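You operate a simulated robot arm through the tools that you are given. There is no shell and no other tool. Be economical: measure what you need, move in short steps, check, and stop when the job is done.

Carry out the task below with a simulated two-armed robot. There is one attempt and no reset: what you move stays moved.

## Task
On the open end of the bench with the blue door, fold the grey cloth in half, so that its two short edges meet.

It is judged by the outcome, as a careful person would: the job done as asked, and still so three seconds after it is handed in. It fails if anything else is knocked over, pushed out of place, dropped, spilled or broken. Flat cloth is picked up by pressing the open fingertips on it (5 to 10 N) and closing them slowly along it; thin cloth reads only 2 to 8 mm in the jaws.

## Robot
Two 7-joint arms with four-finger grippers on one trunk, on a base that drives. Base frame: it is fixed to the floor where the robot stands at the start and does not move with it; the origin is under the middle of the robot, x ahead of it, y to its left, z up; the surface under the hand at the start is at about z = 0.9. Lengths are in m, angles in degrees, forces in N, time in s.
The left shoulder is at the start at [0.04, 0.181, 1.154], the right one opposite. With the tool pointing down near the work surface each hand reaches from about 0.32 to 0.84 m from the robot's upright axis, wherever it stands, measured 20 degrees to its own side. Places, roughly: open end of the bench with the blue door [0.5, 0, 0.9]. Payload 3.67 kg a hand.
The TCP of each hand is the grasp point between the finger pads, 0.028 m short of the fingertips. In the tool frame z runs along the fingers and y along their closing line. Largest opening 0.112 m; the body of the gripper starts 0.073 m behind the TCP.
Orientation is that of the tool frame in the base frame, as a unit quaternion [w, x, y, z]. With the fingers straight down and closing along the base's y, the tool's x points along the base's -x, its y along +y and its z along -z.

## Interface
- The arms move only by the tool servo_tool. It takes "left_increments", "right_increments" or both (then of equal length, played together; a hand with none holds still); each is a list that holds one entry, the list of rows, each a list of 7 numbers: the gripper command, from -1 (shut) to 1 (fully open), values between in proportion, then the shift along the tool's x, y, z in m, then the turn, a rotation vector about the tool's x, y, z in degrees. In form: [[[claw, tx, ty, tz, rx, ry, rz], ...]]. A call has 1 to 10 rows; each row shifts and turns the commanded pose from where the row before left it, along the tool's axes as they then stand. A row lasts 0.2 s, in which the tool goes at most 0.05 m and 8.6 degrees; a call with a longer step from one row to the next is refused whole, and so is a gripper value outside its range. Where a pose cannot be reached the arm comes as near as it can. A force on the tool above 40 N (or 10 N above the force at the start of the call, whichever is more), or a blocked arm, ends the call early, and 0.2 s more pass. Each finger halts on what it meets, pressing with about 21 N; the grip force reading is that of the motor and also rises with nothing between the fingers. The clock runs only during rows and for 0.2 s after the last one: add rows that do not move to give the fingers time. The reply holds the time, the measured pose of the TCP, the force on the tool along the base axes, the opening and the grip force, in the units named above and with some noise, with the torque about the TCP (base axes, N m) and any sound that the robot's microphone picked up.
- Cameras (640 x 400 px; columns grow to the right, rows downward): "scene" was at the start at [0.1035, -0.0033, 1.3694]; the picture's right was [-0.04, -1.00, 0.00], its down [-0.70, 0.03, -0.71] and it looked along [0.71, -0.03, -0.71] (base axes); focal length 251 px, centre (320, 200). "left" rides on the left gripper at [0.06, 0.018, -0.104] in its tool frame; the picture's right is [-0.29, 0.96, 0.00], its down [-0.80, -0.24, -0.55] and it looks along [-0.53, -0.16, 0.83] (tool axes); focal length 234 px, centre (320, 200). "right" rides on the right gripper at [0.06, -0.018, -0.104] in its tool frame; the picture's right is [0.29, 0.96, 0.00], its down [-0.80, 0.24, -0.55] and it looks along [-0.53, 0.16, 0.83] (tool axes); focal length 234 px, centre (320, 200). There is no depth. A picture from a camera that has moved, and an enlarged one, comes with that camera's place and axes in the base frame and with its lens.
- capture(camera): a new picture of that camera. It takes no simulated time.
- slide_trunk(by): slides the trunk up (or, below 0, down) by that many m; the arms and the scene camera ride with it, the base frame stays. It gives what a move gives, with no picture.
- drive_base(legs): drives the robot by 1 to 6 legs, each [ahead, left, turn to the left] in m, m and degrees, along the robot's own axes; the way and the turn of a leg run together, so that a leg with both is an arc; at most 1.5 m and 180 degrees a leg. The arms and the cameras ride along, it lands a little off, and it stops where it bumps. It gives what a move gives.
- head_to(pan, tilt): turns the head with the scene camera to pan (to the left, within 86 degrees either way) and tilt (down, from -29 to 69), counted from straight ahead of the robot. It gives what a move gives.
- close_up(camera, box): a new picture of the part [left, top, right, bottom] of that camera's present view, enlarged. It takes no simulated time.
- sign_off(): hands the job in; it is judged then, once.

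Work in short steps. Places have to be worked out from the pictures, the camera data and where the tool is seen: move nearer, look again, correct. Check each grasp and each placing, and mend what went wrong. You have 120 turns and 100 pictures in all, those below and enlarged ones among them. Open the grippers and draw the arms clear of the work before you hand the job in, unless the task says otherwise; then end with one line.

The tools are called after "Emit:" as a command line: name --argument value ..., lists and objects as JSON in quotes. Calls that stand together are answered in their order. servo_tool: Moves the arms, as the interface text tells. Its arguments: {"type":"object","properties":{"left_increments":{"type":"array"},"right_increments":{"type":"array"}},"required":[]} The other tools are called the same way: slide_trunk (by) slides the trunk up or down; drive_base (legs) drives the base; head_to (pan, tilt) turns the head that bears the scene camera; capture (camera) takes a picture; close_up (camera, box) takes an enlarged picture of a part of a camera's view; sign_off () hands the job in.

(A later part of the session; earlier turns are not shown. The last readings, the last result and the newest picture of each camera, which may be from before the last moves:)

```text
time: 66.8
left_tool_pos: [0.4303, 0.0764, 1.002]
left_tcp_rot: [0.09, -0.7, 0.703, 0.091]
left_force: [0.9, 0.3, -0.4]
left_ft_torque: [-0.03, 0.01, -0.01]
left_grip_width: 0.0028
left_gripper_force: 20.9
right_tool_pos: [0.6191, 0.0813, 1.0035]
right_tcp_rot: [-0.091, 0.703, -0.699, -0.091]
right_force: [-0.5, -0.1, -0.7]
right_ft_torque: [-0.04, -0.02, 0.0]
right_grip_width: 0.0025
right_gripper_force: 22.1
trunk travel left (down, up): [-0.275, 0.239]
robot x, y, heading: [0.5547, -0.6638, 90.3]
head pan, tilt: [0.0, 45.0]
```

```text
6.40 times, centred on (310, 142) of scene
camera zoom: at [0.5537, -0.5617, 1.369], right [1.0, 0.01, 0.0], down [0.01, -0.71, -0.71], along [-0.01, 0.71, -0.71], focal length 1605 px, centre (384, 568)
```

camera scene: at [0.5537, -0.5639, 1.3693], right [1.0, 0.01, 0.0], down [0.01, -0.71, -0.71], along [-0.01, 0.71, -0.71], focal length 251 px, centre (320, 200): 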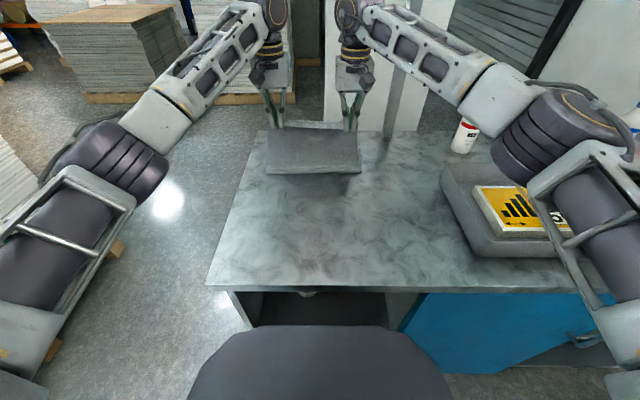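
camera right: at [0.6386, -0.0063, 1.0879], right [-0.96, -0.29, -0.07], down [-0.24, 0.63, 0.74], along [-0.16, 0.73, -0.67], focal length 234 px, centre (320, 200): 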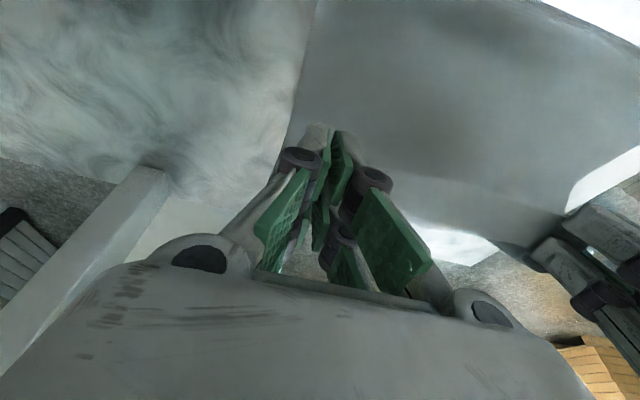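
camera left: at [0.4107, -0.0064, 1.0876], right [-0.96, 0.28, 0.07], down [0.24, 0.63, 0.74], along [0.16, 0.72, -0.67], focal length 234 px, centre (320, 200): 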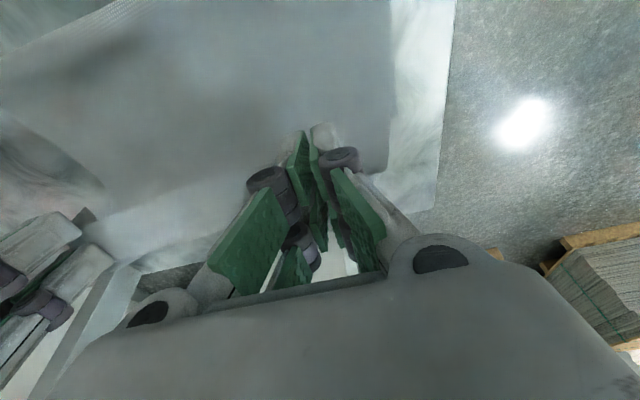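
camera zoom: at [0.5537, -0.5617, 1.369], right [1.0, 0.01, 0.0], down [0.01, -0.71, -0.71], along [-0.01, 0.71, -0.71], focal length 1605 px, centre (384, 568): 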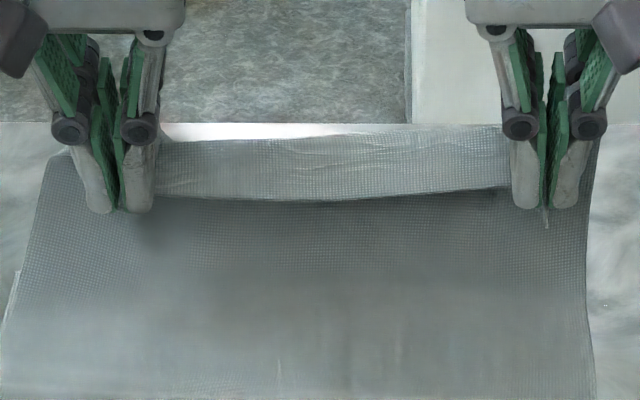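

Still ambiguous (strip looks like ~3.5 cm of forward margin). With margin 3.5 cm, current tip y≈0.084 would be just right, so I lower straight down here and inspect before releasing.

Emit:
servo_tool --left_increments '[[[-1, 0.0029, 0, 0.0108, 0, 0, 0], [-1, 0.0029, 0, 0.0108, 0, 0, 0], [-1, 0.0029, 0, 0.0108, 0, 0, 0], [-1, 0.0029, 0, 0.0108, 0, 0, 0], [-1, 0.0029, 0, 0.0108, 0, 0, 0], [-1, 0.0025, 0, 0.0095, 0, 0, 0], [-1, 0, 0, 0, 0, 0, 0]]]' --right_increments '[[[-1, 0.0029, 0, 0.0108, 0, 0, 0], [-1, 0.0029, 0, 0.0108, 0, 0, 0], [-1, 0.0029, 0, 0.0108, 0, 0, 0], [-1, 0.0029, 0, 0.0108, 0, 0, 0], [-1, 0.0029, 0, 0.0108, 0, 0, 0], [-1, 0.0025, 0, 0.0095, 0, 0, 0], [-1, 0, 0, 0, 0, 0, 0]]]'

Emit:
close_up --camera "scene" --box '[240, 110, 384, 200]'

Emit:
capture --camera "left"

Emit:
capture --camera "right"

```text
time: 68.4
left_tool_pos: [0.4309, 0.0755, 0.9378]
left_tcp_rot: [0.09, -0.699, 0.703, 0.09]
left_force: [0.0, 0.6, 0.1]
left_ft_torque: [0.03, 0.02, 0.01]
left_grip_width: 0.0021
left_gripper_force: 19.0
right_tool_pos: [0.6178, 0.0771, 0.9382]
right_tcp_rot: [-0.092, 0.703, -0.699, -0.092]
right_force: [-0.6, -0.2, 0.7]
right_ft_torque: [-0.01, -0.01, 0.0]
right_grip_width: 0.0021
right_gripper_force: 20.8
trunk travel left (down, up): [-0.275, 0.239]
robot x, y, heading: [0.5499, -0.6628, 90.3]
head pan, tilt: [0.0, 45.0]
```

```text
4.44 times, centred on (312, 155) of scene
camera zoom: at [0.5537, -0.563, 1.3692], right [1.0, 0.01, 0.0], down [0.01, -0.71, -0.71], along [-0.01, 0.71, -0.71], focal length 1115 px, centre (356, 400)
```

zoom: 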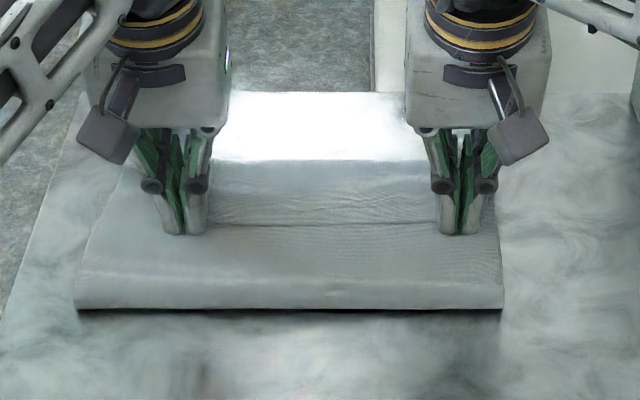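

```text
38 pictures are left
camera left: at [0.4112, -0.0072, 1.0237], right [-0.96, 0.28, 0.07], down [0.24, 0.63, 0.74], along [0.16, 0.72, -0.67], focal length 234 px, centre (320, 200)
```

left: 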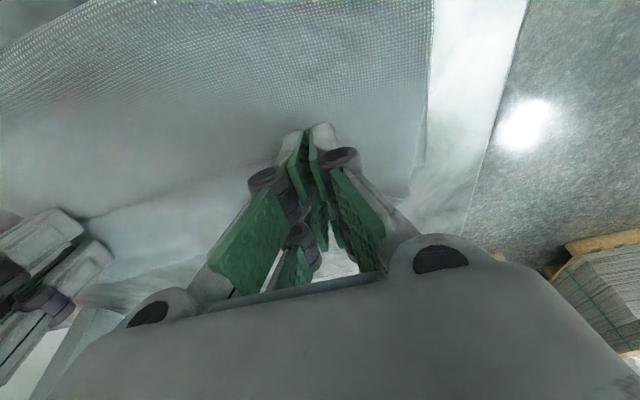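

```text
37 pictures are left
camera right: at [0.6374, -0.0084, 1.0222], right [-0.96, -0.29, -0.08], down [-0.24, 0.62, 0.74], along [-0.16, 0.73, -0.67], focal length 234 px, centre (320, 200)
```

right: 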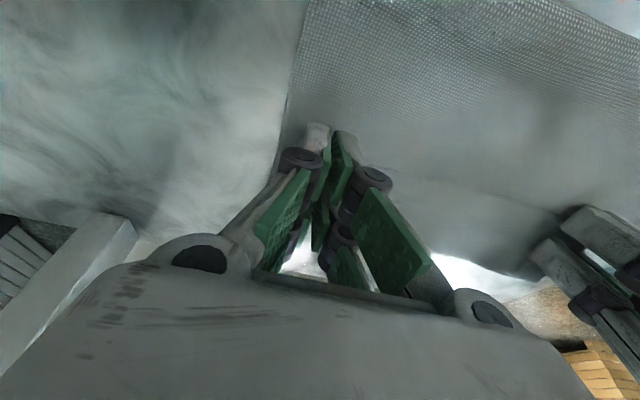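

I release here gently, lift along the tool axis and retreat far enough for clean views.

Emit:
servo_tool --left_increments '[[[-0.9, 0, 0, 0, 0, 0, 0], [-0.75, 0, 0, 0, 0, 0, 0], [-0.6, 0, 0, 0, 0, 0, 0], [-0.45, 0, 0, 0, 0, 0, 0], [-0.3, 0, 0, 0, 0, 0, 0], [-0.3, 0, 0, -0.01, 0, 0, 0], [-0.3, 0, 0, -0.03, 0, 0, 0], [-0.3, 0, 0, -0.04, 0, 0, 0], [-0.3, 0, 0, -0.04, 0, 5, 0], [-0.3, 0, 0, -0.04, 0, 5, 0]]]' --right_increments '[[[-0.9, 0, 0, 0, 0, 0, 0], [-0.75, 0, 0, 0, 0, 0, 0], [-0.6, 0, 0, 0, 0, 0, 0], [-0.45, 0, 0, 0, 0, 0, 0], [-0.3, 0, 0, 0, 0, 0, 0], [-0.3, 0, 0, -0.01, 0, 0, 0], [-0.3, 0, 0, -0.03, 0, 0, 0], [-0.3, 0, 0, -0.04, 0, 0, 0], [-0.3, 0, 0, -0.04, 0, 5, 0], [-0.3, 0, 0, -0.04, 0, 5, 0]]]'

Emit:
servo_tool --left_increments '[[[-0.3, 0.03, 0, 0, 0, 5, 0], [-0.3, 0.04, 0, 0, 0, 0, 0], [-0.3, 0.04, 0, 0, 0, 0, 0], [-0.3, 0.04, 0, 0, 0, 0, 0], [-0.3, 0, 0, 0, 0, 0, 0]]]' --right_increments '[[[-0.3, 0.03, 0, 0, 0, 5, 0], [-0.3, 0.04, 0, 0, 0, 0, 0], [-0.3, 0.04, 0, 0, 0, 0, 0], [-0.3, 0.04, 0, 0, 0, 0, 0], [-0.3, 0, 0, 0, 0, 0, 0]]]'

Emit:
close_up --camera "scene" --box '[240, 120, 368, 200]'

```text
time: 70.6
left_tool_pos: [0.4285, 0.0377, 1.0957]
left_tcp_rot: [0.03, -0.705, 0.708, 0.03]
left_force: [-0.6, -0.1, -0.2]
left_ft_torque: [0.04, -0.01, 0.0]
left_grip_width: 0.039
left_gripper_force: 0.2
right_tool_pos: [0.6172, 0.0386, 1.0959]
right_tcp_rot: [-0.031, 0.709, -0.704, -0.031]
right_force: [-0.4, -0.6, 0.1]
right_ft_torque: [-0.01, 0.02, 0.0]
right_grip_width: 0.0394
right_gripper_force: 0.1
trunk travel left (down, up): [-0.275, 0.239]
robot x, y, heading: [0.5549, -0.6641, 90.6]
head pan, tilt: [0.0, 45.0]
```

```text
time: 71.8
left_tool_pos: [0.4291, -0.1098, 1.0891]
left_tcp_rot: [-0.003, -0.705, 0.709, -0.002]
left_force: [0.4, 0.8, -0.9]
left_ft_torque: [-0.05, -0.03, 0.04]
left_grip_width: 0.0387
left_gripper_force: 0.1
right_tool_pos: [0.6194, -0.1089, 1.089]
right_tcp_rot: [0.001, 0.71, -0.704, 0.0]
right_force: [-0.2, 0.6, 0.2]
right_ft_torque: [-0.05, -0.01, 0.0]
right_grip_width: 0.0392
right_gripper_force: 0.2
trunk travel left (down, up): [-0.275, 0.239]
robot x, y, heading: [0.5526, -0.6686, 90.3]
head pan, tilt: [0.0, 45.0]
```

```text
5.00 times, centred on (304, 160) of scene
camera zoom: at [0.5539, -0.5613, 1.369], right [1.0, 0.01, 0.0], down [0.01, -0.71, -0.71], along [-0.01, 0.71, -0.71], focal length 1254 px, centre (400, 400)
```

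zoom: 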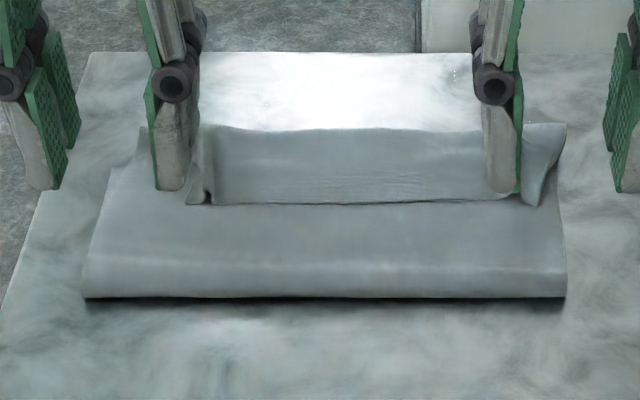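

To resolve layer geometry I use the left hand's camera from the open left end: move it beyond the cloth and yaw it to look along +x.

Emit:
servo_tool --left_increments '[[[-0.3, -0.036, 0.033, 0.0, 0, 0, 0], [-0.3, -0.036, 0.033, 0.0, 0, 0, 0], [-0.3, -0.036, 0.033, 0.0, 0, 0, 0], [-0.3, 0, 0, 0, 0, 0, 8.5], [-0.3, 0, 0, 0, 0, 0, 8.5], [-0.3, 0, 0, 0, 0, 0, 8.5], [-0.3, 0, 0, 0, 0, 0, 8.5], [-0.3, 0, 0, 0, 0, 0, 8.5], [-0.3, 0, 0, 0, 0, 0, 8.5], [-0.3, 0, 0, 0, 0, 0, 8.5]]]'

Emit:
servo_tool --left_increments '[[[-0.3, 0, 0, 0, 0, 0, 8.5], [-0.3, 0, 0, 0, 0, 0, 8.5], [-0.3, 0, 0, 0, 0, 0, 8.5], [-0.3, 0, 0, 0.02, 0, -6, 0], [-0.3, 0, 0, 0.02, 0, -6, 0], [-0.3, 0, 0, 0, 0, -6, 0], [-0.3, 0, 0, 0, 0, -6, 0]]]'

Emit:
capture --camera "left"

```text
time: 74.0
left_tool_pos: [0.33, -0.0033, 1.09]
left_tcp_rot: [-0.002, -0.261, 0.965, -0.002]
left_force: [-0.2, 0.5, -0.4]
left_ft_torque: [0.01, 0.0, 0.03]
left_grip_width: 0.039
left_gripper_force: 0.1
right_tool_pos: [0.6175, -0.1114, 1.0894]
right_tcp_rot: [0.0, 0.71, -0.705, 0.001]
right_force: [-0.1, -0.4, -0.5]
right_ft_torque: [0.01, -0.01, -0.01]
right_grip_width: 0.0392
right_gripper_force: 0.1
trunk travel left (down, up): [-0.275, 0.239]
robot x, y, heading: [0.5525, -0.6651, 90.2]
head pan, tilt: [0.0, 45.0]
```

```text
time: 75.6
left_tool_pos: [0.3306, -0.0021, 1.0512]
left_tcp_rot: [0.208, -0.041, 0.977, 0.008]
left_force: [0.7, 0.3, 0.7]
left_ft_torque: [-0.02, 0.01, -0.01]
left_grip_width: 0.0393
left_gripper_force: 0.2
right_tool_pos: [0.618, -0.1112, 1.0896]
right_tcp_rot: [-0.001, 0.71, -0.704, 0.0]
right_force: [0.5, -0.5, -0.2]
right_ft_torque: [0.01, 0.03, -0.03]
right_grip_width: 0.0393
right_gripper_force: 0.0
trunk travel left (down, up): [-0.275, 0.239]
robot x, y, heading: [0.5522, -0.6667, 90.3]
head pan, tilt: [0.0, 45.0]
```

```text
35 pictures are left
camera left: at [0.2322, 0.0088, 1.1216], right [0.18, 0.98, 0.11], down [0.52, -0.19, 0.83], along [0.83, -0.09, -0.54], focal length 234 px, centre (320, 200)
```

left: 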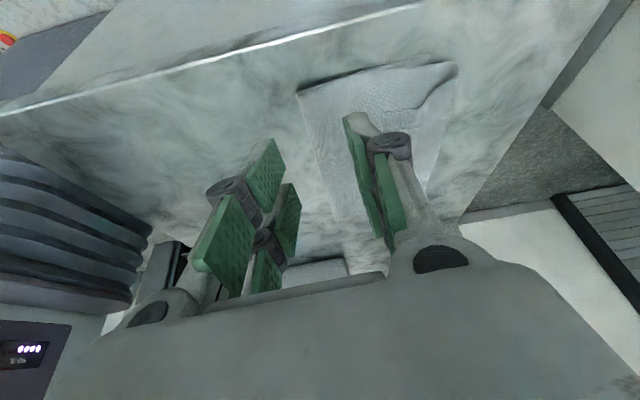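

Useful side view; I zoom in on the cloth's left end.

Emit:
close_up --camera "left" --box '[285, 50, 475, 170]'

```text
3.33 times, centred on (380, 110) of left
camera zoom: at [0.2322, 0.0088, 1.1216], right [0.18, 0.98, 0.11], down [0.52, -0.19, 0.83], along [0.83, -0.09, -0.54], focal length 781 px, centre (120, 500)
```

zoom: 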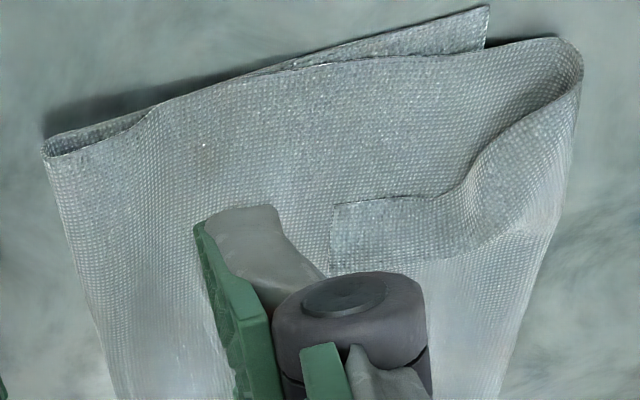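

Decisive view: the fold is at the left in this picture, the upper layer overshoots the lower edge and its free margin is curled back on top – because jaws closing along x lock the cloth's pitch at the grip. The remedy: unfold once more (re-grip the creases and pull back flat), then re-grip the edge with jaws closing along y so it can hinge. First turn the left hand back.

Emit:
servo_tool --left_increments '[[[-0.286, 0, 0, -0.01, 0, 6, 0], [-0.286, 0, 0, -0.01, 0, 6, 0], [-0.286, 0, 0, -0.01, 0, 6, 0], [-0.286, 0, 0, -0.01, 0, 6, 0], [-0.286, 0, 0, 0, 0, 0, -8.5], [-0.286, 0, 0, 0, 0, 0, -8.5], [-0.286, 0, 0, 0, 0, 0, -8.5], [-0.286, 0, 0, 0, 0, 0, -8.5], [-0.286, 0, 0, 0, 0, 0, -8.5], [-0.286, 0, 0, 0, 0, 0, -8.5]]]'

Emit:
servo_tool --left_increments '[[[-0.286, 0, 0, 0, 0, 0, -8.5], [-0.286, 0, 0, 0, 0, 0, -8.5], [-0.286, 0, 0, 0, 0, 0, -8.5], [-0.286, 0, 0, 0, 0, 0, -8.5], [-0.286, -0.0135, -0.0167, 0.02, 0, 0, 0], [-0.286, -0.0135, -0.0167, 0.02, 0, 0, 0], [-0.286, -0.0135, -0.0167, 0.02, 0, 0, 0], [-0.286, -0.0135, -0.0167, 0.02, 0, 0, 0], [-0.286, -0.0135, -0.0167, 0.02, 0, 0, 0], [-0.286, -0.0135, -0.0167, 0.02, 0, 0, 0]]]' --right_increments '[[[-0.286, 0, 0, 0, 0, 0, 0], [-0.286, 0, 0, 0, 0, 0, 0], [-0.286, 0, 0, 0, 0, 0, 0], [-0.286, 0, 0, 0, 0, 0, 0], [-0.286, -0.0318, -0.001, 0.02, 0, 0, 0], [-0.286, -0.0318, -0.001, 0.02, 0, 0, 0], [-0.286, -0.0318, -0.001, 0.02, 0, 0, 0], [-0.286, -0.0318, -0.001, 0.02, 0, 0, 0], [-0.286, -0.0318, -0.001, 0.02, 0, 0, 0], [-0.286, -0.0318, -0.001, 0.02, 0, 0, 0]]]'

Emit:
close_up --camera "scene" --box '[240, 120, 368, 200]'

```text
time: 77.8
left_tool_pos: [0.3217, -0.0048, 1.0895]
left_tcp_rot: [-0.001, -0.469, 0.883, -0.002]
left_force: [0.7, -0.3, 0.1]
left_ft_torque: [-0.03, 0.03, 0.0]
left_grip_width: 0.0401
left_gripper_force: 0.1
right_tool_pos: [0.6174, -0.1104, 1.0888]
right_tcp_rot: [0.0, 0.71, -0.704, -0.001]
right_force: [-0.1, 0.2, 0.2]
right_ft_torque: [0.0, 0.0, -0.03]
right_grip_width: 0.0391
right_gripper_force: 0.0
trunk travel left (down, up): [-0.275, 0.239]
robot x, y, heading: [0.5515, -0.6638, 90.2]
head pan, tilt: [0.0, 45.0]
```

```text
time: 80.0
left_tool_pos: [0.4219, 0.0773, 0.9647]
left_tcp_rot: [-0.003, -0.706, 0.708, -0.002]
left_force: [0.6, -0.3, 0.3]
left_ft_torque: [-0.04, 0.01, 0.0]
left_grip_width: 0.0401
left_gripper_force: 0.1
right_tool_pos: [0.6223, 0.0828, 0.9682]
right_tcp_rot: [0.001, 0.71, -0.704, 0.001]
right_force: [-0.5, -0.2, -0.1]
right_ft_torque: [0.01, -0.01, 0.02]
right_grip_width: 0.04
right_gripper_force: 0.0
trunk travel left (down, up): [-0.275, 0.239]
robot x, y, heading: [0.5541, -0.6623, 90.5]
head pan, tilt: [0.0, 45.0]
```

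```text
5.00 times, centred on (304, 160) of scene
camera zoom: at [0.5534, -0.561, 1.369], right [1.0, 0.01, 0.0], down [0.01, -0.71, -0.71], along [-0.01, 0.71, -0.71], focal length 1254 px, centre (400, 400)
```

zoom: 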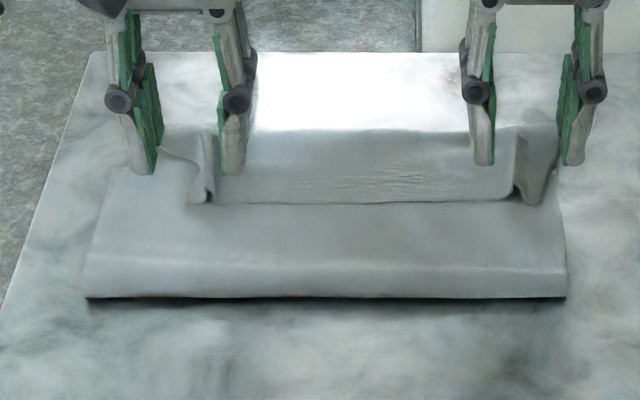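

Creases are between the jaws; slight x shift of the left, lower and close slowly.

Emit:
servo_tool --left_increments '[[[-0.286, -0.005, -0.007, 0.012, 0, 0, 0], [-0.286, 0, 0, 0.012, 0, 0, 0], [-0.286, 0, 0, 0.005, 0, 0, 0], [-0.45, 0, 0, 0, 0, 0, 0], [-0.6, 0, 0, 0, 0, 0, 0], [-0.7, 0, 0, 0, 0, 0, 0], [-0.8, 0, 0, 0, 0, 0, 0], [-0.9, 0, 0, 0, 0, 0, 0], [-1, 0, 0, 0, 0, 0, 0], [-1, 0, 0, 0, 0, 0, 0]]]' --right_increments '[[[-0.286, 0, -0.002, 0.012, 0, 0, 0], [-0.286, 0, 0, 0.012, 0, 0, 0], [-0.286, 0, 0, 0.009, 0, 0, 0], [-0.45, 0, 0, 0, 0, 0, 0], [-0.6, 0, 0, 0, 0, 0, 0], [-0.7, 0, 0, 0, 0, 0, 0], [-0.8, 0, 0, 0, 0, 0, 0], [-0.9, 0, 0, 0, 0, 0, 0], [-1, 0, 0, 0, 0, 0, 0], [-1, 0, 0, 0, 0, 0, 0]]]'

```text
time: 82.2
left_tool_pos: [0.4289, 0.0823, 0.9381]
left_tcp_rot: [-0.001, -0.706, 0.708, -0.002]
left_force: [1.8, -0.7, -1.1]
left_ft_torque: [-0.03, -0.03, -0.01]
left_grip_width: 0.0029
left_gripper_force: 22.0
right_tool_pos: [0.6263, 0.0796, 0.9381]
right_tcp_rot: [0.0, 0.71, -0.704, 0.001]
right_force: [-0.7, 0.3, 0.6]
right_ft_torque: [-0.02, 0.03, 0.03]
right_grip_width: 0.0019
right_gripper_force: 21.1
trunk travel left (down, up): [-0.275, 0.239]
robot x, y, heading: [0.5546, -0.6634, 90.1]
head pan, tilt: [0.0, 45.0]
```

Both gripped. Lift, carry back toward me and lay flat again, straight.

Emit:
servo_tool --left_increments '[[[-1, 0.01, 0, -0.03, 0, 0, 0], [-1, 0.01, 0, -0.03, 0, 0, 0], [-1, 0.01, 0, -0.03, 0, 0, 0], [-1, 0.04, 0, -0.008, 0, 0, 0], [-1, 0.04, 0, -0.008, 0, 0, 0], [-1, 0.04, 0, -0.008, 0, 0, 0], [-1, 0.04, 0, 0, 0, 0, 0], [-1, 0.04, 0, 0, 0, 0, 0], [-1, 0.03, 0, 0, 0, 0, 0], [-1, 0.03, 0, 0, 0, 0, 0]]]' --right_increments '[[[-1, 0.01, 0, -0.03, 0, 0, 0], [-1, 0.01, 0, -0.03, 0, 0, 0], [-1, 0.01, 0, -0.03, 0, 0, 0], [-1, 0.04, 0, -0.008, 0, 0, 0], [-1, 0.04, 0, -0.008, 0, 0, 0], [-1, 0.04, 0, -0.008, 0, 0, 0], [-1, 0.04, 0, 0, 0, 0, 0], [-1, 0.04, 0, 0, 0, 0, 0], [-1, 0.03, 0, 0, 0, 0, 0], [-1, 0.03, 0, 0, 0, 0, 0]]]'

Emit:
servo_tool --left_increments '[[[-1, 0.011, 0, 0.023, 0, 0, 0], [-1, 0.011, 0, 0.023, 0, 0, 0], [-1, 0.011, 0, 0.023, 0, 0, 0], [-1, 0.011, 0, 0.023, 0, 0, 0], [-1, 0.011, 0, 0.022, 0, 0, 0], [-1, 0.005, 0, 0, 0, 0, 0], [-1, 0, 0, 0, 0, 0, 0]]]' --right_increments '[[[-1, 0.01, 0, 0.023, 0, 0, 0], [-1, 0.01, 0, 0.023, 0, 0, 0], [-1, 0.01, 0, 0.023, 0, 0, 0], [-1, 0.01, 0, 0.023, 0, 0, 0], [-1, 0.009, 0, 0.022, 0, 0, 0], [-1, 0.001, 0, 0, 0, 0, 0], [-1, 0, 0, 0, 0, 0, 0]]]'

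Emit:
close_up --camera "scene" --box '[200, 120, 440, 270]'

```text
time: 84.4
left_tool_pos: [0.4294, -0.2099, 1.0558]
left_tcp_rot: [-0.001, -0.706, 0.708, -0.002]
left_force: [3.5, -0.3, -0.3]
left_ft_torque: [0.03, -0.07, -0.04]
left_grip_width: 0.0022
left_gripper_force: 21.1
right_tool_pos: [0.6275, -0.2106, 1.0522]
right_tcp_rot: [-0.001, 0.71, -0.705, -0.001]
right_force: [-3.5, -1.1, 0.1]
right_ft_torque: [0.02, 0.08, 0.04]
right_grip_width: 0.0021
right_gripper_force: 21.4
trunk travel left (down, up): [-0.275, 0.239]
robot x, y, heading: [0.5511, -0.6647, 90.5]
head pan, tilt: [0.0, 45.0]
```

```text
time: 86.0
left_tool_pos: [0.428, -0.2677, 0.941]
left_tcp_rot: [-0.001, -0.706, 0.708, -0.001]
left_force: [7.0, 1.1, -0.7]
left_ft_torque: [0.05, -0.19, -0.01]
left_grip_width: 0.0026
left_gripper_force: 21.1
right_tool_pos: [0.628, -0.2592, 0.9381]
right_tcp_rot: [0.0, 0.71, -0.704, 0.0]
right_force: [-6.3, -1.4, -0.4]
right_ft_torque: [0.02, 0.18, 0.16]
right_grip_width: 0.0021
right_gripper_force: 20.2
trunk travel left (down, up): [-0.275, 0.239]
robot x, y, heading: [0.5527, -0.6624, 90.2]
head pan, tilt: [0.0, 45.0]
```

```text
2.67 times, centred on (320, 195) of scene
camera zoom: at [0.5536, -0.5628, 1.3692], right [1.0, 0.01, 0.0], down [0.01, -0.71, -0.71], along [-0.01, 0.71, -0.71], focal length 669 px, centre (320, 213)
```

zoom: 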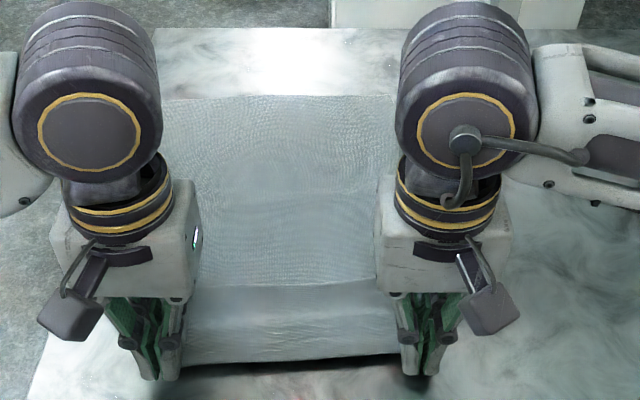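

Flat again: far edge y≈0.104, near ≈-0.275. Release near the surface with slow wide opening to spread the pinches, then lift.

Emit:
servo_tool --left_increments '[[[-1, 0, 0, 0.008, 0, 0, 0], [-0.9, 0, 0, 0.002, 0, 0, 0], [-0.75, 0, 0, 0, 0, 0, 0], [-0.6, 0, 0, 0, 0, 0, 0], [-0.45, 0, 0, 0, 0, 0, 0], [-0.3, 0, 0, 0, 0, 0, 0], [-0.1, 0, 0, 0, 0, 0, 0], [0.1, 0, 0, -0.01, 0, 0, 0], [0.1, 0, 0, -0.05, 0, 0, 0], [0.1, 0, 0, -0.05, 0, 0, 0]]]' --right_increments '[[[-1, 0, 0, 0.006, 0, 0, 0], [-0.9, 0, 0, 0.002, 0, 0, 0], [-0.75, 0, 0, 0, 0, 0, 0], [-0.6, 0, 0, 0, 0, 0, 0], [-0.45, 0, 0, 0, 0, 0, 0], [-0.3, 0, 0, 0, 0, 0, 0], [-0.1, 0, 0, 0, 0, 0, 0], [0.1, 0, 0, -0.01, 0, 0, 0], [0.1, 0, 0, -0.05, 0, 0, 0], [0.1, 0, 0, -0.05, 0, 0, 0]]]'

Emit:
close_up --camera "scene" --box '[200, 120, 440, 270]'

```text
time: 88.2
left_tool_pos: [0.4285, -0.2683, 1.0405]
left_tcp_rot: [-0.002, -0.706, 0.708, -0.002]
left_force: [-0.1, 0.1, 0.9]
left_ft_torque: [0.03, -0.01, -0.01]
left_grip_width: 0.0618
left_gripper_force: 0.1
right_tool_pos: [0.6265, -0.2606, 1.0416]
right_tcp_rot: [-0.001, 0.709, -0.705, 0.0]
right_force: [0.0, 0.1, 0.6]
right_ft_torque: [0.01, -0.01, 0.01]
right_grip_width: 0.0615
right_gripper_force: 0.0
trunk travel left (down, up): [-0.275, 0.239]
robot x, y, heading: [0.5542, -0.6644, 90.3]
head pan, tilt: [0.0, 45.0]
```

```text
2.67 times, centred on (320, 195) of scene
camera zoom: at [0.5536, -0.5636, 1.3693], right [1.0, 0.01, 0.0], down [0.01, -0.71, -0.71], along [-0.01, 0.71, -0.71], focal length 669 px, centre (320, 213)
```

zoom: 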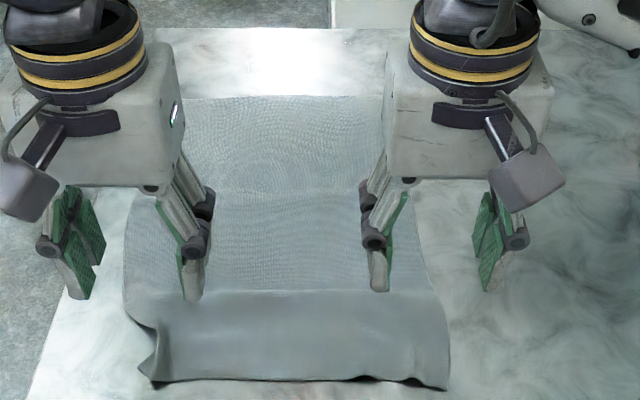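

The near band is a bit crumpled but flat. Now yaw both hands 90° (outward cameras) so the jaws close along y.

Emit:
servo_tool --left_increments '[[[-0.4, 0, 0, 0, 0, 0, 8.5], [-0.4, 0, 0, 0, 0, 0, 8.5], [-0.4, 0, 0, 0, 0, 0, 8.5], [-0.4, 0, 0, 0, 0, 0, 8.5], [-0.4, 0, 0, 0, 0, 0, 8.5], [-0.4, 0, 0, 0, 0, 0, 8.5], [-0.4, 0, 0, 0, 0, 0, 8.5], [-0.4, 0, 0, 0, 0, 0, 8.5], [-0.4, 0, 0, 0, 0, 0, 8.5], [-0.4, 0, 0, 0, 0, 0, 8.5]]]' --right_increments '[[[-0.4, 0, 0, 0, 0, 0, -8.5], [-0.4, 0, 0, 0, 0, 0, -8.5], [-0.4, 0, 0, 0, 0, 0, -8.5], [-0.4, 0, 0, 0, 0, 0, -8.5], [-0.4, 0, 0, 0, 0, 0, -8.5], [-0.4, 0, 0, 0, 0, 0, -8.5], [-0.4, 0, 0, 0, 0, 0, -8.5], [-0.4, 0, 0, 0, 0, 0, -8.5], [-0.4, 0, 0, 0, 0, 0, -8.5], [-0.4, 0, 0, 0, 0, 0, -8.5]]]'

Emit:
close_up --camera "scene" --box '[210, 170, 434, 310]'

Emit:
capture --camera "left"

```text
time: 90.4
left_tool_pos: [0.4271, -0.2683, 1.0418]
left_tcp_rot: [-0.002, -0.04, 0.999, -0.003]
left_force: [0.2, 0.1, 0.3]
left_ft_torque: [0.0, -0.02, 0.0]
left_grip_width: 0.0335
left_gripper_force: 0.1
right_tool_pos: [0.6286, -0.2587, 1.0397]
right_tcp_rot: [0.0, 0.994, -0.113, 0.0]
right_force: [-0.1, 0.2, 0.1]
right_ft_torque: [-0.05, 0.05, -0.01]
right_grip_width: 0.0333
right_gripper_force: 0.0
right hand out of reach, approached as far as the arm can: row 10
trunk travel left (down, up): [-0.275, 0.239]
robot x, y, heading: [0.5519, -0.6677, 90.4]
head pan, tilt: [0.0, 45.0]
```

```text
2.86 times, centred on (322, 240) of scene
camera zoom: at [0.5537, -0.5629, 1.3692], right [1.0, 0.01, 0.0], down [0.01, -0.71, -0.71], along [-0.01, 0.71, -0.71], focal length 717 px, centre (314, 86)
```

zoom: 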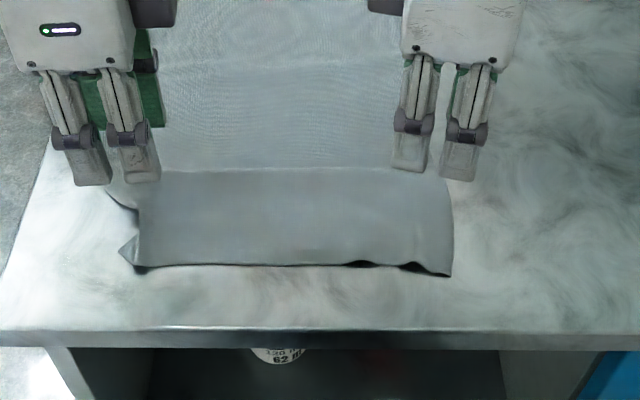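

```text
29 pictures are left
camera left: at [0.3662, -0.2534, 1.1457], right [0.21, 0.98, 0.0], down [0.81, -0.17, 0.55], along [0.54, -0.12, -0.83], focal length 234 px, centre (320, 200)
```

left: 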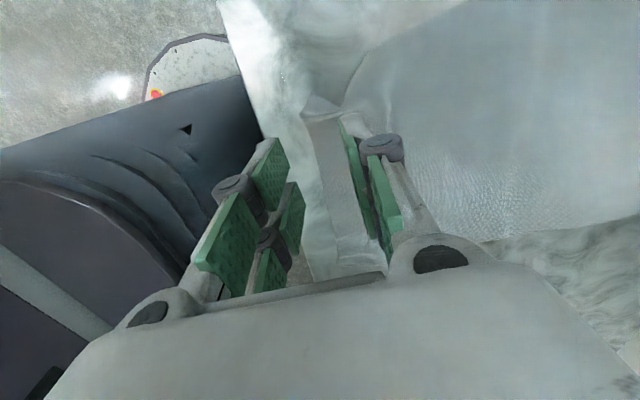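

Jaws now close along y (left fully, right within 13°). Near edge is at y≈-0.277 (left) to -0.288 (right). I set jaws ~3 cm, position so the outer fingers are just inside the edge, and lower to near contact.

Emit:
servo_tool --left_increments '[[[-0.464, -0.0144, 0.017, 0.03, 0, 0, 0], [-0.464, 0, 0, 0.04, 0, 0, 0], [-0.464, 0, 0, 0.03, 0, 0, 0], [-0.464, 0, 0, 0.009, 0, 0, 0], [-0.464, 0, 0, 0.003, 0, 0, 0], [-0.464, 0, 0, 0, 0, 0, 0]]]' --right_increments '[[[-0.464, -0.0057, 0.0047, 0.03, 0, 0, 0], [-0.464, 0, 0, 0.04, 0, 0, 0], [-0.464, 0, 0, 0.03, 0, 0, 0], [-0.464, 0, 0, 0.007, 0, 0, 0], [-0.464, 0, 0, 0.003, 0, 0, 0], [-0.464, 0, 0, 0, 0, 0, 0]]]'

Emit:
close_up --camera "scene" --box '[210, 170, 434, 310]'

```text
time: 91.8
left_tool_pos: [0.4398, -0.2517, 0.9286]
left_tcp_rot: [0.001, -0.043, 0.999, -0.001]
left_force: [-1.9, 0.8, 10.7]
left_ft_torque: [0.03, 0.25, 0.01]
left_grip_width: 0.0302
left_gripper_force: 0.0
right_tool_pos: [0.6245, -0.2635, 0.9512]
right_tcp_rot: [-0.001, 0.993, -0.117, -0.001]
right_force: [1.0, 0.4, -0.9]
right_ft_torque: [-0.03, 0.0, -0.02]
right_grip_width: 0.0301
right_gripper_force: 0.0
right hand out of reach, approached as far as the arm can: row 3, 4, 5
trunk travel left (down, up): [-0.275, 0.239]
robot x, y, heading: [0.5536, -0.6639, 90.3]
head pan, tilt: [0.0, 45.0]
```

```text
2.86 times, centred on (322, 240) of scene
camera zoom: at [0.5539, -0.5634, 1.3693], right [1.0, 0.01, 0.0], down [0.01, -0.71, -0.71], along [-0.01, 0.71, -0.71], focal length 717 px, centre (314, 86)
```

zoom: 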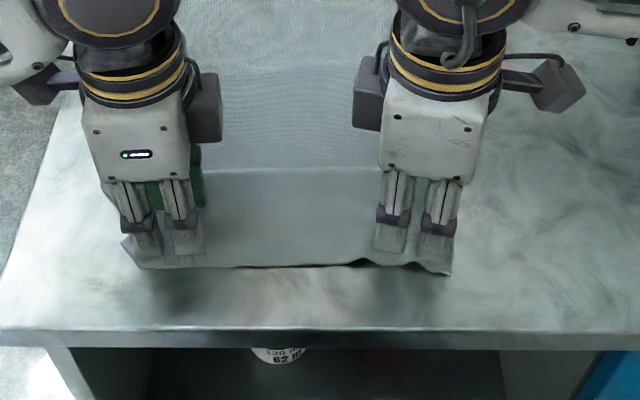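

Left touches (10.7 N); right stopped at z=0.951 (joint limit). I ease the left and turn the right back ~10° and descend again.

Emit:
servo_tool --left_increments '[[[-0.464, 0, 0, -0.001, 0, 0, 0], [-0.464, 0, 0, 0, 0, 0, 0], [-0.464, 0, 0, 0, 0, 0, 0], [-0.464, 0, 0, 0, 0, 0, 0], [-0.464, 0, 0, 0, 0, 0, 0], [-0.464, 0, 0, 0, 0, 0, 0]]]' --right_increments '[[[-0.464, 0, 0, 0, 0, 0, 6], [-0.464, 0, 0, 0, 0, 0, 6], [-0.464, 0, 0, 0.008, 0, 0, 0], [-0.464, 0, 0, 0.008, 0, 0, 0], [-0.464, 0, 0, 0.005, 0, 0, 0], [-0.464, 0, 0, 0, 0, 0, 0]]]'

```text
time: 93.2
left_tool_pos: [0.4415, -0.2511, 0.93]
left_tcp_rot: [-0.001, -0.042, 0.999, -0.002]
left_force: [0.0, 1.3, 3.7]
left_ft_torque: [0.02, 0.08, 0.0]
left_grip_width: 0.0302
left_gripper_force: 0.1
right_tool_pos: [0.6234, -0.2621, 0.9288]
right_tcp_rot: [-0.002, 0.976, -0.218, 0.0]
right_force: [-0.3, -0.6, 2.3]
right_ft_torque: [-0.01, 0.01, 0.02]
right_grip_width: 0.03
right_gripper_force: 0.1
trunk travel left (down, up): [-0.275, 0.239]
robot x, y, heading: [0.5523, -0.6651, 90.3]
head pan, tilt: [0.0, 45.0]
```

Both light contact. Press to ~8 N and close slowly.

Emit:
servo_tool --left_increments '[[[-0.464, 0, 0, 0.0007, 0, 0, 0], [-0.52, 0, 0, 0, 0, 0, 0], [-0.58, 0, 0, 0, 0, 0, 0], [-0.64, 0, 0, 0, 0, 0, 0], [-0.7, 0, 0, 0, 0, 0, 0], [-0.76, 0, 0, 0, 0, 0, 0], [-0.82, 0, 0, 0, 0, 0, 0], [-0.88, 0, 0, 0, 0, 0, 0], [-1, 0, 0, 0, 0, 0, 0], [-1, 0, 0, 0, 0, 0, 0]]]' --right_increments '[[[-0.464, 0, 0, 0.0014, 0, 0, 0], [-0.52, 0, 0, 0, 0, 0, 0], [-0.58, 0, 0, 0, 0, 0, 0], [-0.64, 0, 0, 0, 0, 0, 0], [-0.7, 0, 0, 0, 0, 0, 0], [-0.76, 0, 0, 0, 0, 0, 0], [-0.82, 0, 0, 0, 0, 0, 0], [-0.88, 0, 0, 0, 0, 0, 0], [-1, 0, 0, 0, 0, 0, 0], [-1, 0, 0, 0, 0, 0, 0]]]'

Emit:
close_up --camera "scene" --box '[210, 170, 434, 310]'

```text
time: 95.4
left_tool_pos: [0.4403, -0.2515, 0.9283]
left_tcp_rot: [0.001, -0.042, 0.999, -0.002]
left_force: [0.4, 0.2, 4.0]
left_ft_torque: [-0.03, 0.07, 0.0]
left_grip_width: 0.0034
left_gripper_force: 20.9
right_tool_pos: [0.6231, -0.2649, 0.9277]
right_tcp_rot: [-0.001, 0.976, -0.217, 0.001]
right_force: [0.0, 0.0, 12.6]
right_ft_torque: [-0.03, 0.05, 0.0]
right_grip_width: 0.0037
right_gripper_force: 21.5
trunk travel left (down, up): [-0.275, 0.239]
robot x, y, heading: [0.5527, -0.6642, 90.3]
head pan, tilt: [0.0, 45.0]
```

```text
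2.86 times, centred on (322, 240) of scene
camera zoom: at [0.5536, -0.564, 1.3693], right [1.0, 0.01, 0.0], down [0.01, -0.71, -0.71], along [-0.01, 0.71, -0.71], focal length 717 px, centre (314, 86)
```

zoom: 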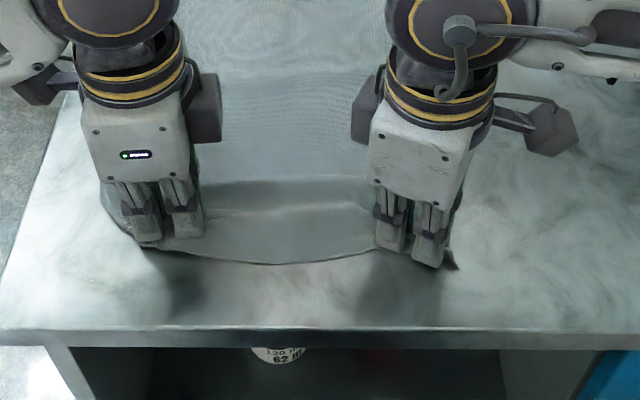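

Both hold an edge pinch that can hinge (3.4/3.7 mm). Lift along the arc, first part.

Emit:
servo_tool --left_increments '[[[-1, -0.0007, 0.008, -0.025, 0, 0, 0], [-1, -0.001, 0.012, -0.025, 0, 0, 0], [-1, -0.0013, 0.015, -0.025, 0, 0, 0], [-1, -0.0015, 0.018, -0.022, 0, 0, 0], [-1, -0.0018, 0.022, -0.018, 0, 0, 0], [-1, -0.0021, 0.025, -0.015, 0, 0, 0], [-1, -0.0024, 0.028, -0.01, 0, 0, 0], [-1, -0.0024, 0.028, -0.006, 0, 0, 0], [-1, 0, 0, 0, 0, 0, 0]]]' --right_increments '[[[-1, -0.0034, -0.0072, -0.025, 0, 0, 0], [-1, -0.0051, -0.0109, -0.025, 0, 0, 0], [-1, -0.0064, -0.0136, -0.025, 0, 0, 0], [-1, -0.0076, -0.0163, -0.022, 0, 0, 0], [-1, -0.0093, -0.02, -0.018, 0, 0, 0], [-1, -0.0106, -0.0227, -0.015, 0, 0, 0], [-1, -0.0119, -0.0254, -0.01, 0, 0, 0], [-1, -0.0119, -0.0254, -0.006, 0, 0, 0], [-1, 0, 0, 0, 0, 0, 0]]]'

Emit:
close_up --camera "scene" --box '[210, 110, 434, 250]'

```text
time: 97.4
left_tool_pos: [0.4408, -0.0939, 1.0758]
left_tcp_rot: [0.001, -0.041, 0.999, -0.001]
left_force: [2.0, -1.1, -1.7]
left_ft_torque: [-0.04, -0.09, 0.0]
left_grip_width: 0.0034
left_gripper_force: 21.1
right_tool_pos: [0.6254, -0.1639, 1.0534]
right_tcp_rot: [-0.001, 0.975, -0.222, 0.0]
right_force: [-1.8, 0.6, -0.2]
right_ft_torque: [0.08, 0.06, -0.04]
right_grip_width: 0.0027
right_gripper_force: 22.4
right hand out of reach, approached as far as the arm can: row 6, 7, 8
trunk travel left (down, up): [-0.275, 0.239]
robot x, y, heading: [0.5536, -0.6602, 90.3]
head pan, tilt: [0.0, 45.0]
```

```text
2.86 times, centred on (322, 180) of scene
camera zoom: at [0.5535, -0.5637, 1.3692], right [1.0, 0.01, 0.0], down [0.01, -0.71, -0.71], along [-0.01, 0.71, -0.71], focal length 717 px, centre (314, 257)
```

zoom: 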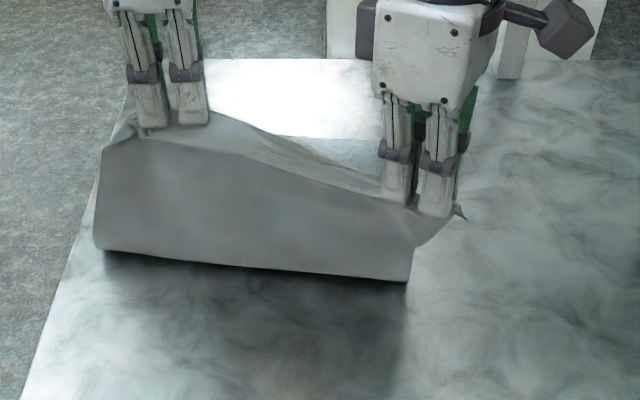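

The right hand hit a joint limit midway. I turn it back 18° in yaw and let it catch up with the left.

Emit:
servo_tool --right_increments '[[[-1, 0, 0, 0, 0, 0, 6], [-1, 0, 0, 0, 0, 0, 6], [-1, 0, 0, 0, 0, 0, 6], [-1, -0.0161, -0.0169, -0.0075, 0, 0, 0], [-1, -0.0161, -0.0169, -0.0075, 0, 0, 0], [-1, -0.0161, -0.0169, -0.0075, 0, 0, 0], [-1, 0, 0, 0, 0, 0, 0]]]'

Emit:
close_up --camera "scene" --box '[210, 110, 434, 250]'

```text
time: 99.0
left_tool_pos: [0.4401, -0.0936, 1.0763]
left_tcp_rot: [-0.001, -0.043, 0.999, -0.002]
left_force: [-0.4, -0.3, 0.4]
left_ft_torque: [0.01, 0.01, 0.03]
left_grip_width: 0.0033
left_gripper_force: 20.8
right_tool_pos: [0.6236, -0.0949, 1.0741]
right_tcp_rot: [0.0, 0.93, -0.367, 0.0]
right_force: [0.0, -0.4, -1.0]
right_ft_torque: [0.0, 0.0, -0.03]
right_grip_width: 0.0029
right_gripper_force: 22.4
trunk travel left (down, up): [-0.275, 0.239]
robot x, y, heading: [0.5489, -0.664, 90.4]
head pan, tilt: [0.0, 45.0]
```

```text
2.86 times, centred on (322, 180) of scene
camera zoom: at [0.5539, -0.5631, 1.3692], right [1.0, 0.01, 0.0], down [0.01, -0.71, -0.71], along [-0.01, 0.71, -0.71], focal length 717 px, centre (314, 257)
```

zoom: 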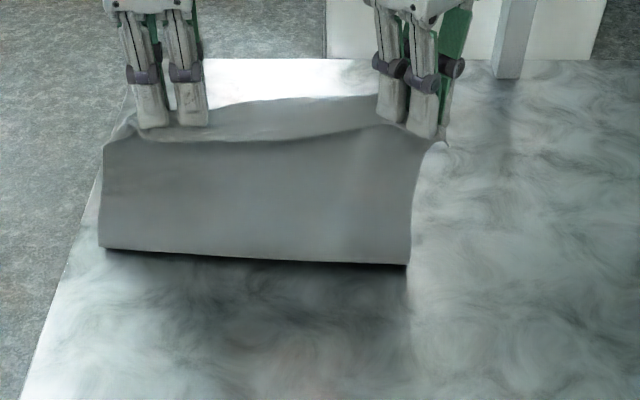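

Hanging clean, fold near y≈-0.09. Continue forward and down along the arc.

Emit:
servo_tool --left_increments '[[[-1, -0.0025, 0.03, -0.002, 0, 0, 0], [-1, -0.0029, 0.034, 0.002, 0, 0, 0], [-1, -0.0017, 0.02, 0.009, 0, 0, 0], [-1, -0.0017, 0.02, 0.011, 0, 0, 0], [-1, -0.0015, 0.018, 0.015, 0, 0, 0], [-1, -0.0014, 0.017, 0.015, 0, 0, 0], [-1, -0.0011, 0.013, 0.017, 0, 0, 0], [-1, -0.001, 0.012, 0.018, 0, 0, 0], [-1, 0, 0, 0, 0, 0, 0]]]' --right_increments '[[[-1, -0.0205, -0.0219, -0.002, 0, 0, 0], [-1, -0.0232, -0.0249, 0.002, 0, 0, 0], [-1, -0.0136, -0.0146, 0.009, 0, 0, 0], [-1, -0.0136, -0.0146, 0.011, 0, 0, 0], [-1, -0.0123, -0.0132, 0.015, 0, 0, 0], [-1, -0.0116, -0.0124, 0.015, 0, 0, 0], [-1, -0.0089, -0.0095, 0.017, 0, 0, 0], [-1, -0.0082, -0.0088, 0.018, 0, 0, 0], [-1, 0, 0, 0, 0, 0, 0]]]'

Emit:
close_up --camera "scene" --box '[210, 100, 434, 240]'

Emit:
capture --camera "left"

```text
time: 101.0
left_tool_pos: [0.4397, 0.07, 0.9873]
left_tcp_rot: [-0.002, -0.043, 0.999, -0.002]
left_force: [-0.4, 0.1, 0.1]
left_ft_torque: [0.02, -0.01, -0.03]
left_grip_width: 0.0034
left_gripper_force: 21.2
right_tool_pos: [0.6246, -0.0419, 1.0772]
right_tcp_rot: [0.0, 0.93, -0.367, 0.001]
right_force: [-0.8, -0.2, 1.0]
right_ft_torque: [-0.03, -0.02, 0.04]
right_grip_width: 0.0002
right_gripper_force: 20.8
right hand out of reach, approached as far as the arm can: row 2, 3, 4, 5, 6, 7, 8
trunk travel left (down, up): [-0.275, 0.239]
robot x, y, heading: [0.5509, -0.6635, 90.4]
head pan, tilt: [0.0, 45.0]
```

```text
2.86 times, centred on (322, 170) of scene
camera zoom: at [0.5533, -0.5629, 1.3692], right [1.0, 0.01, 0.0], down [0.01, -0.71, -0.71], along [-0.01, 0.71, -0.71], focal length 717 px, centre (314, 286)
```

zoom: 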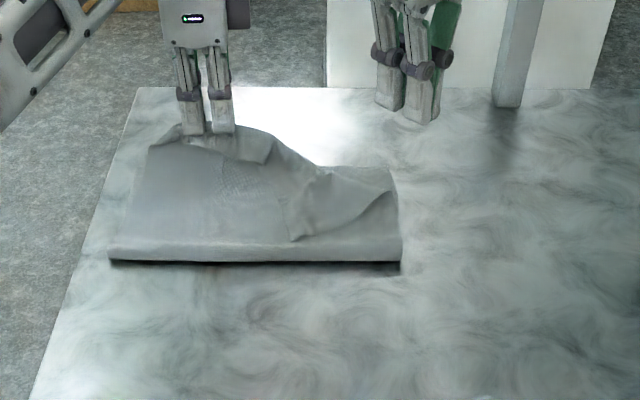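

```text
23 pictures are left
camera left: at [0.3781, 0.0853, 1.0926], right [0.2, 0.98, -0.01], down [0.82, -0.17, 0.55], along [0.54, -0.12, -0.83], focal length 234 px, centre (320, 200)
```

left: 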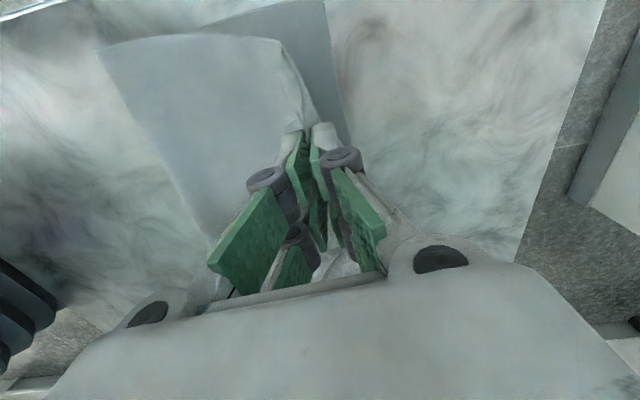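

The right slipped off at a joint limit, but the left side shows the y-closing grip works: no curl, lower edge at y≈0.094. I set the left corner down at y≈0.087 and release; right hand draws up and away.

Emit:
servo_tool --left_increments '[[[-1, -0.0004, 0.005, 0.013, 0, 0, 0], [-1, -0.0004, 0.005, 0.013, 0, 0, 0], [-1, -0.0004, 0.005, 0.013, 0, 0, 0], [-1, -0.0002, 0.003, 0.011, 0, 0, 0], [-1, 0, 0, 0.003, 0, 0, 0], [-0.9, 0, 0, 0, 0, 0, 0], [-0.8, 0, 0, 0, 0, 0, 0], [-0.7, 0, 0, -0.002, 0, 0, 0], [-0.6, 0, 0, -0.03, 0, 0, 0], [-0.6, 0, 0, -0.05, 0, 0, 0]]]' --right_increments '[[[-1, 0, 0, -0.01, 0, 0, 6], [-1, 0, 0, -0.01, 0, 0, 6], [-1, 0, 0, 0, 0, 0, 6], [-1, 0.01, 0.01, 0, 0, 0, 6], [-1, 0.02, 0.02, 0, 0, 0, 6], [-1, 0.02, 0.02, 0, 0, 0, 6], [-1, 0.02, 0.02, 0, 0, 0, 6], [-1, 0.02, -0.01, 0, 0, 0, 0], [-1, 0.02, -0.02, 0, 0, 0, 0], [-1, 0.02, -0.02, 0, 0, 0, 0]]]'

Emit:
close_up --camera "scene" --box '[230, 110, 374, 200]'

Emit:
capture --camera "left"

```text
time: 103.2
left_tool_pos: [0.4405, 0.0859, 1.02]
left_tcp_rot: [-0.002, -0.041, 0.999, -0.001]
left_force: [0.5, -0.5, 0.1]
left_ft_torque: [0.01, 0.05, 0.0]
left_grip_width: 0.0225
left_gripper_force: 0.0
right_tool_pos: [0.635, -0.1872, 1.0975]
right_tcp_rot: [-0.001, 0.737, -0.676, 0.0]
right_force: [0.5, 0.0, 0.6]
right_ft_torque: [0.0, 0.03, -0.01]
right_grip_width: 0.0001
right_gripper_force: 21.3
trunk travel left (down, up): [-0.275, 0.239]
robot x, y, heading: [0.5503, -0.6644, 90.5]
head pan, tilt: [0.0, 45.0]
```

```text
4.44 times, centred on (302, 155) of scene
camera zoom: at [0.5554, -0.5647, 1.3694], right [1.0, 0.01, 0.0], down [0.0, -0.71, -0.71], along [-0.01, 0.71, -0.71], focal length 1115 px, centre (400, 400)
```

zoom: 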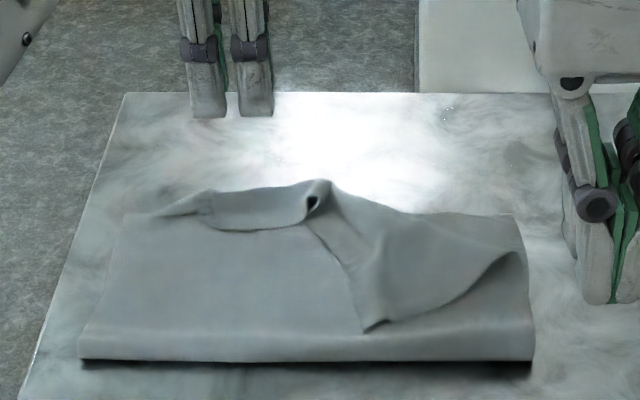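

```text
21 pictures are left
camera left: at [0.3791, 0.1013, 1.1251], right [0.21, 0.98, 0.0], down [0.82, -0.17, 0.55], along [0.54, -0.12, -0.83], focal length 234 px, centre (320, 200)
```

left: 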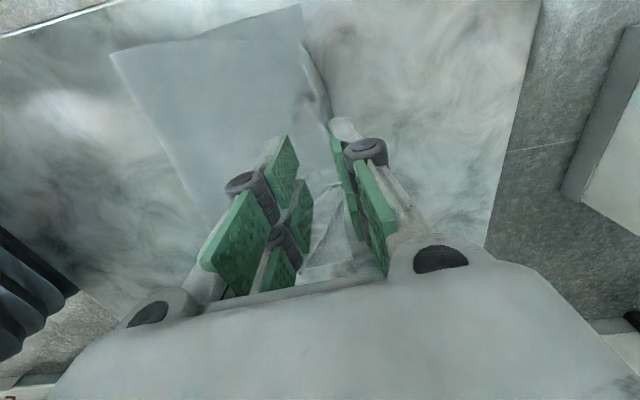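

Left corner lies well. The right part's corner is folded back, at about (0.53,-0.066). I move the right hand away and bring the left (y-closing) over that corner.

Emit:
servo_tool --left_increments '[[[-0.464, -0.0243, -0.0338, -0.01, 0, 0, 0], [-0.464, -0.0243, -0.0338, -0.005, 0, 0, 0], [-0.464, -0.0243, -0.0338, 0, 0, 0, 0], [-0.464, -0.0243, -0.0338, 0.01, 0, 0, 0], [-0.464, 0, 0, 0.015, 0, 0, 0], [-0.464, 0, 0, 0.015, 0, 0, 0]]]' --right_increments '[[[-1, 0.015, -0.019, 0, 0, 0, 0], [-1, 0.015, -0.019, 0, 0, 0, 0], [-1, 0.015, -0.019, 0, 0, 0, 0], [-1, 0.012, -0.019, 0, 0, 0, 0], [-1, 0, 0, 0, 0, 0, 0], [-1, 0, 0, 0, 0, 0, 0]]]'

Emit:
close_up --camera "scene" --box '[230, 110, 374, 200]'

Emit:
capture --camera "left"

```text
time: 104.6
left_tool_pos: [0.549, -0.0376, 0.9939]
left_tcp_rot: [0.0, -0.041, 0.999, -0.002]
left_force: [0.0, -0.9, -0.4]
left_ft_torque: [0.02, 0.0, 0.0]
left_grip_width: 0.03
left_gripper_force: 0.0
right_tool_pos: [0.7163, -0.2355, 1.0983]
right_tcp_rot: [0.0, 0.736, -0.677, 0.0]
right_force: [0.5, 0.3, 0.3]
right_ft_torque: [0.02, 0.05, -0.02]
right_grip_width: 0.0001
right_gripper_force: 20.7
trunk travel left (down, up): [-0.275, 0.239]
robot x, y, heading: [0.5518, -0.6676, 90.6]
head pan, tilt: [0.0, 45.0]
```

```text
4.44 times, centred on (302, 155) of scene
camera zoom: at [0.5543, -0.563, 1.3692], right [1.0, 0.01, 0.0], down [0.0, -0.71, -0.71], along [-0.01, 0.71, -0.71], focal length 1115 px, centre (400, 400)
```

zoom: 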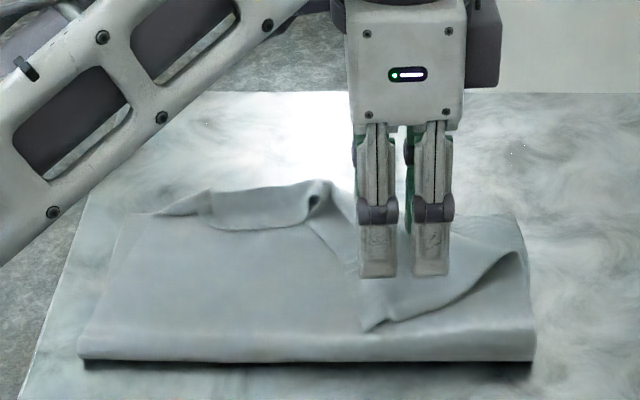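

```text
19 pictures are left
camera left: at [0.4876, -0.0232, 1.0985], right [0.21, 0.98, 0.0], down [0.81, -0.17, 0.55], along [0.54, -0.12, -0.83], focal length 234 px, centre (320, 200)
```

left: 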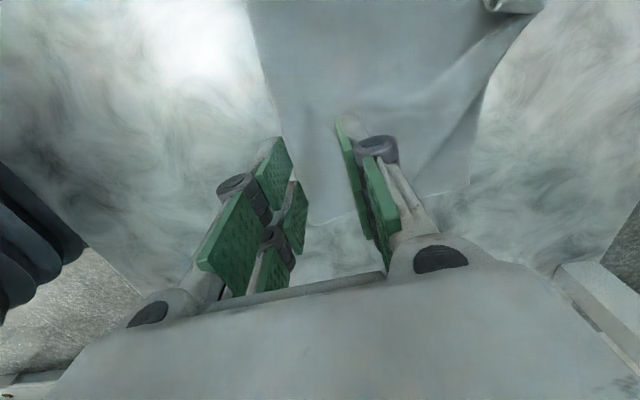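

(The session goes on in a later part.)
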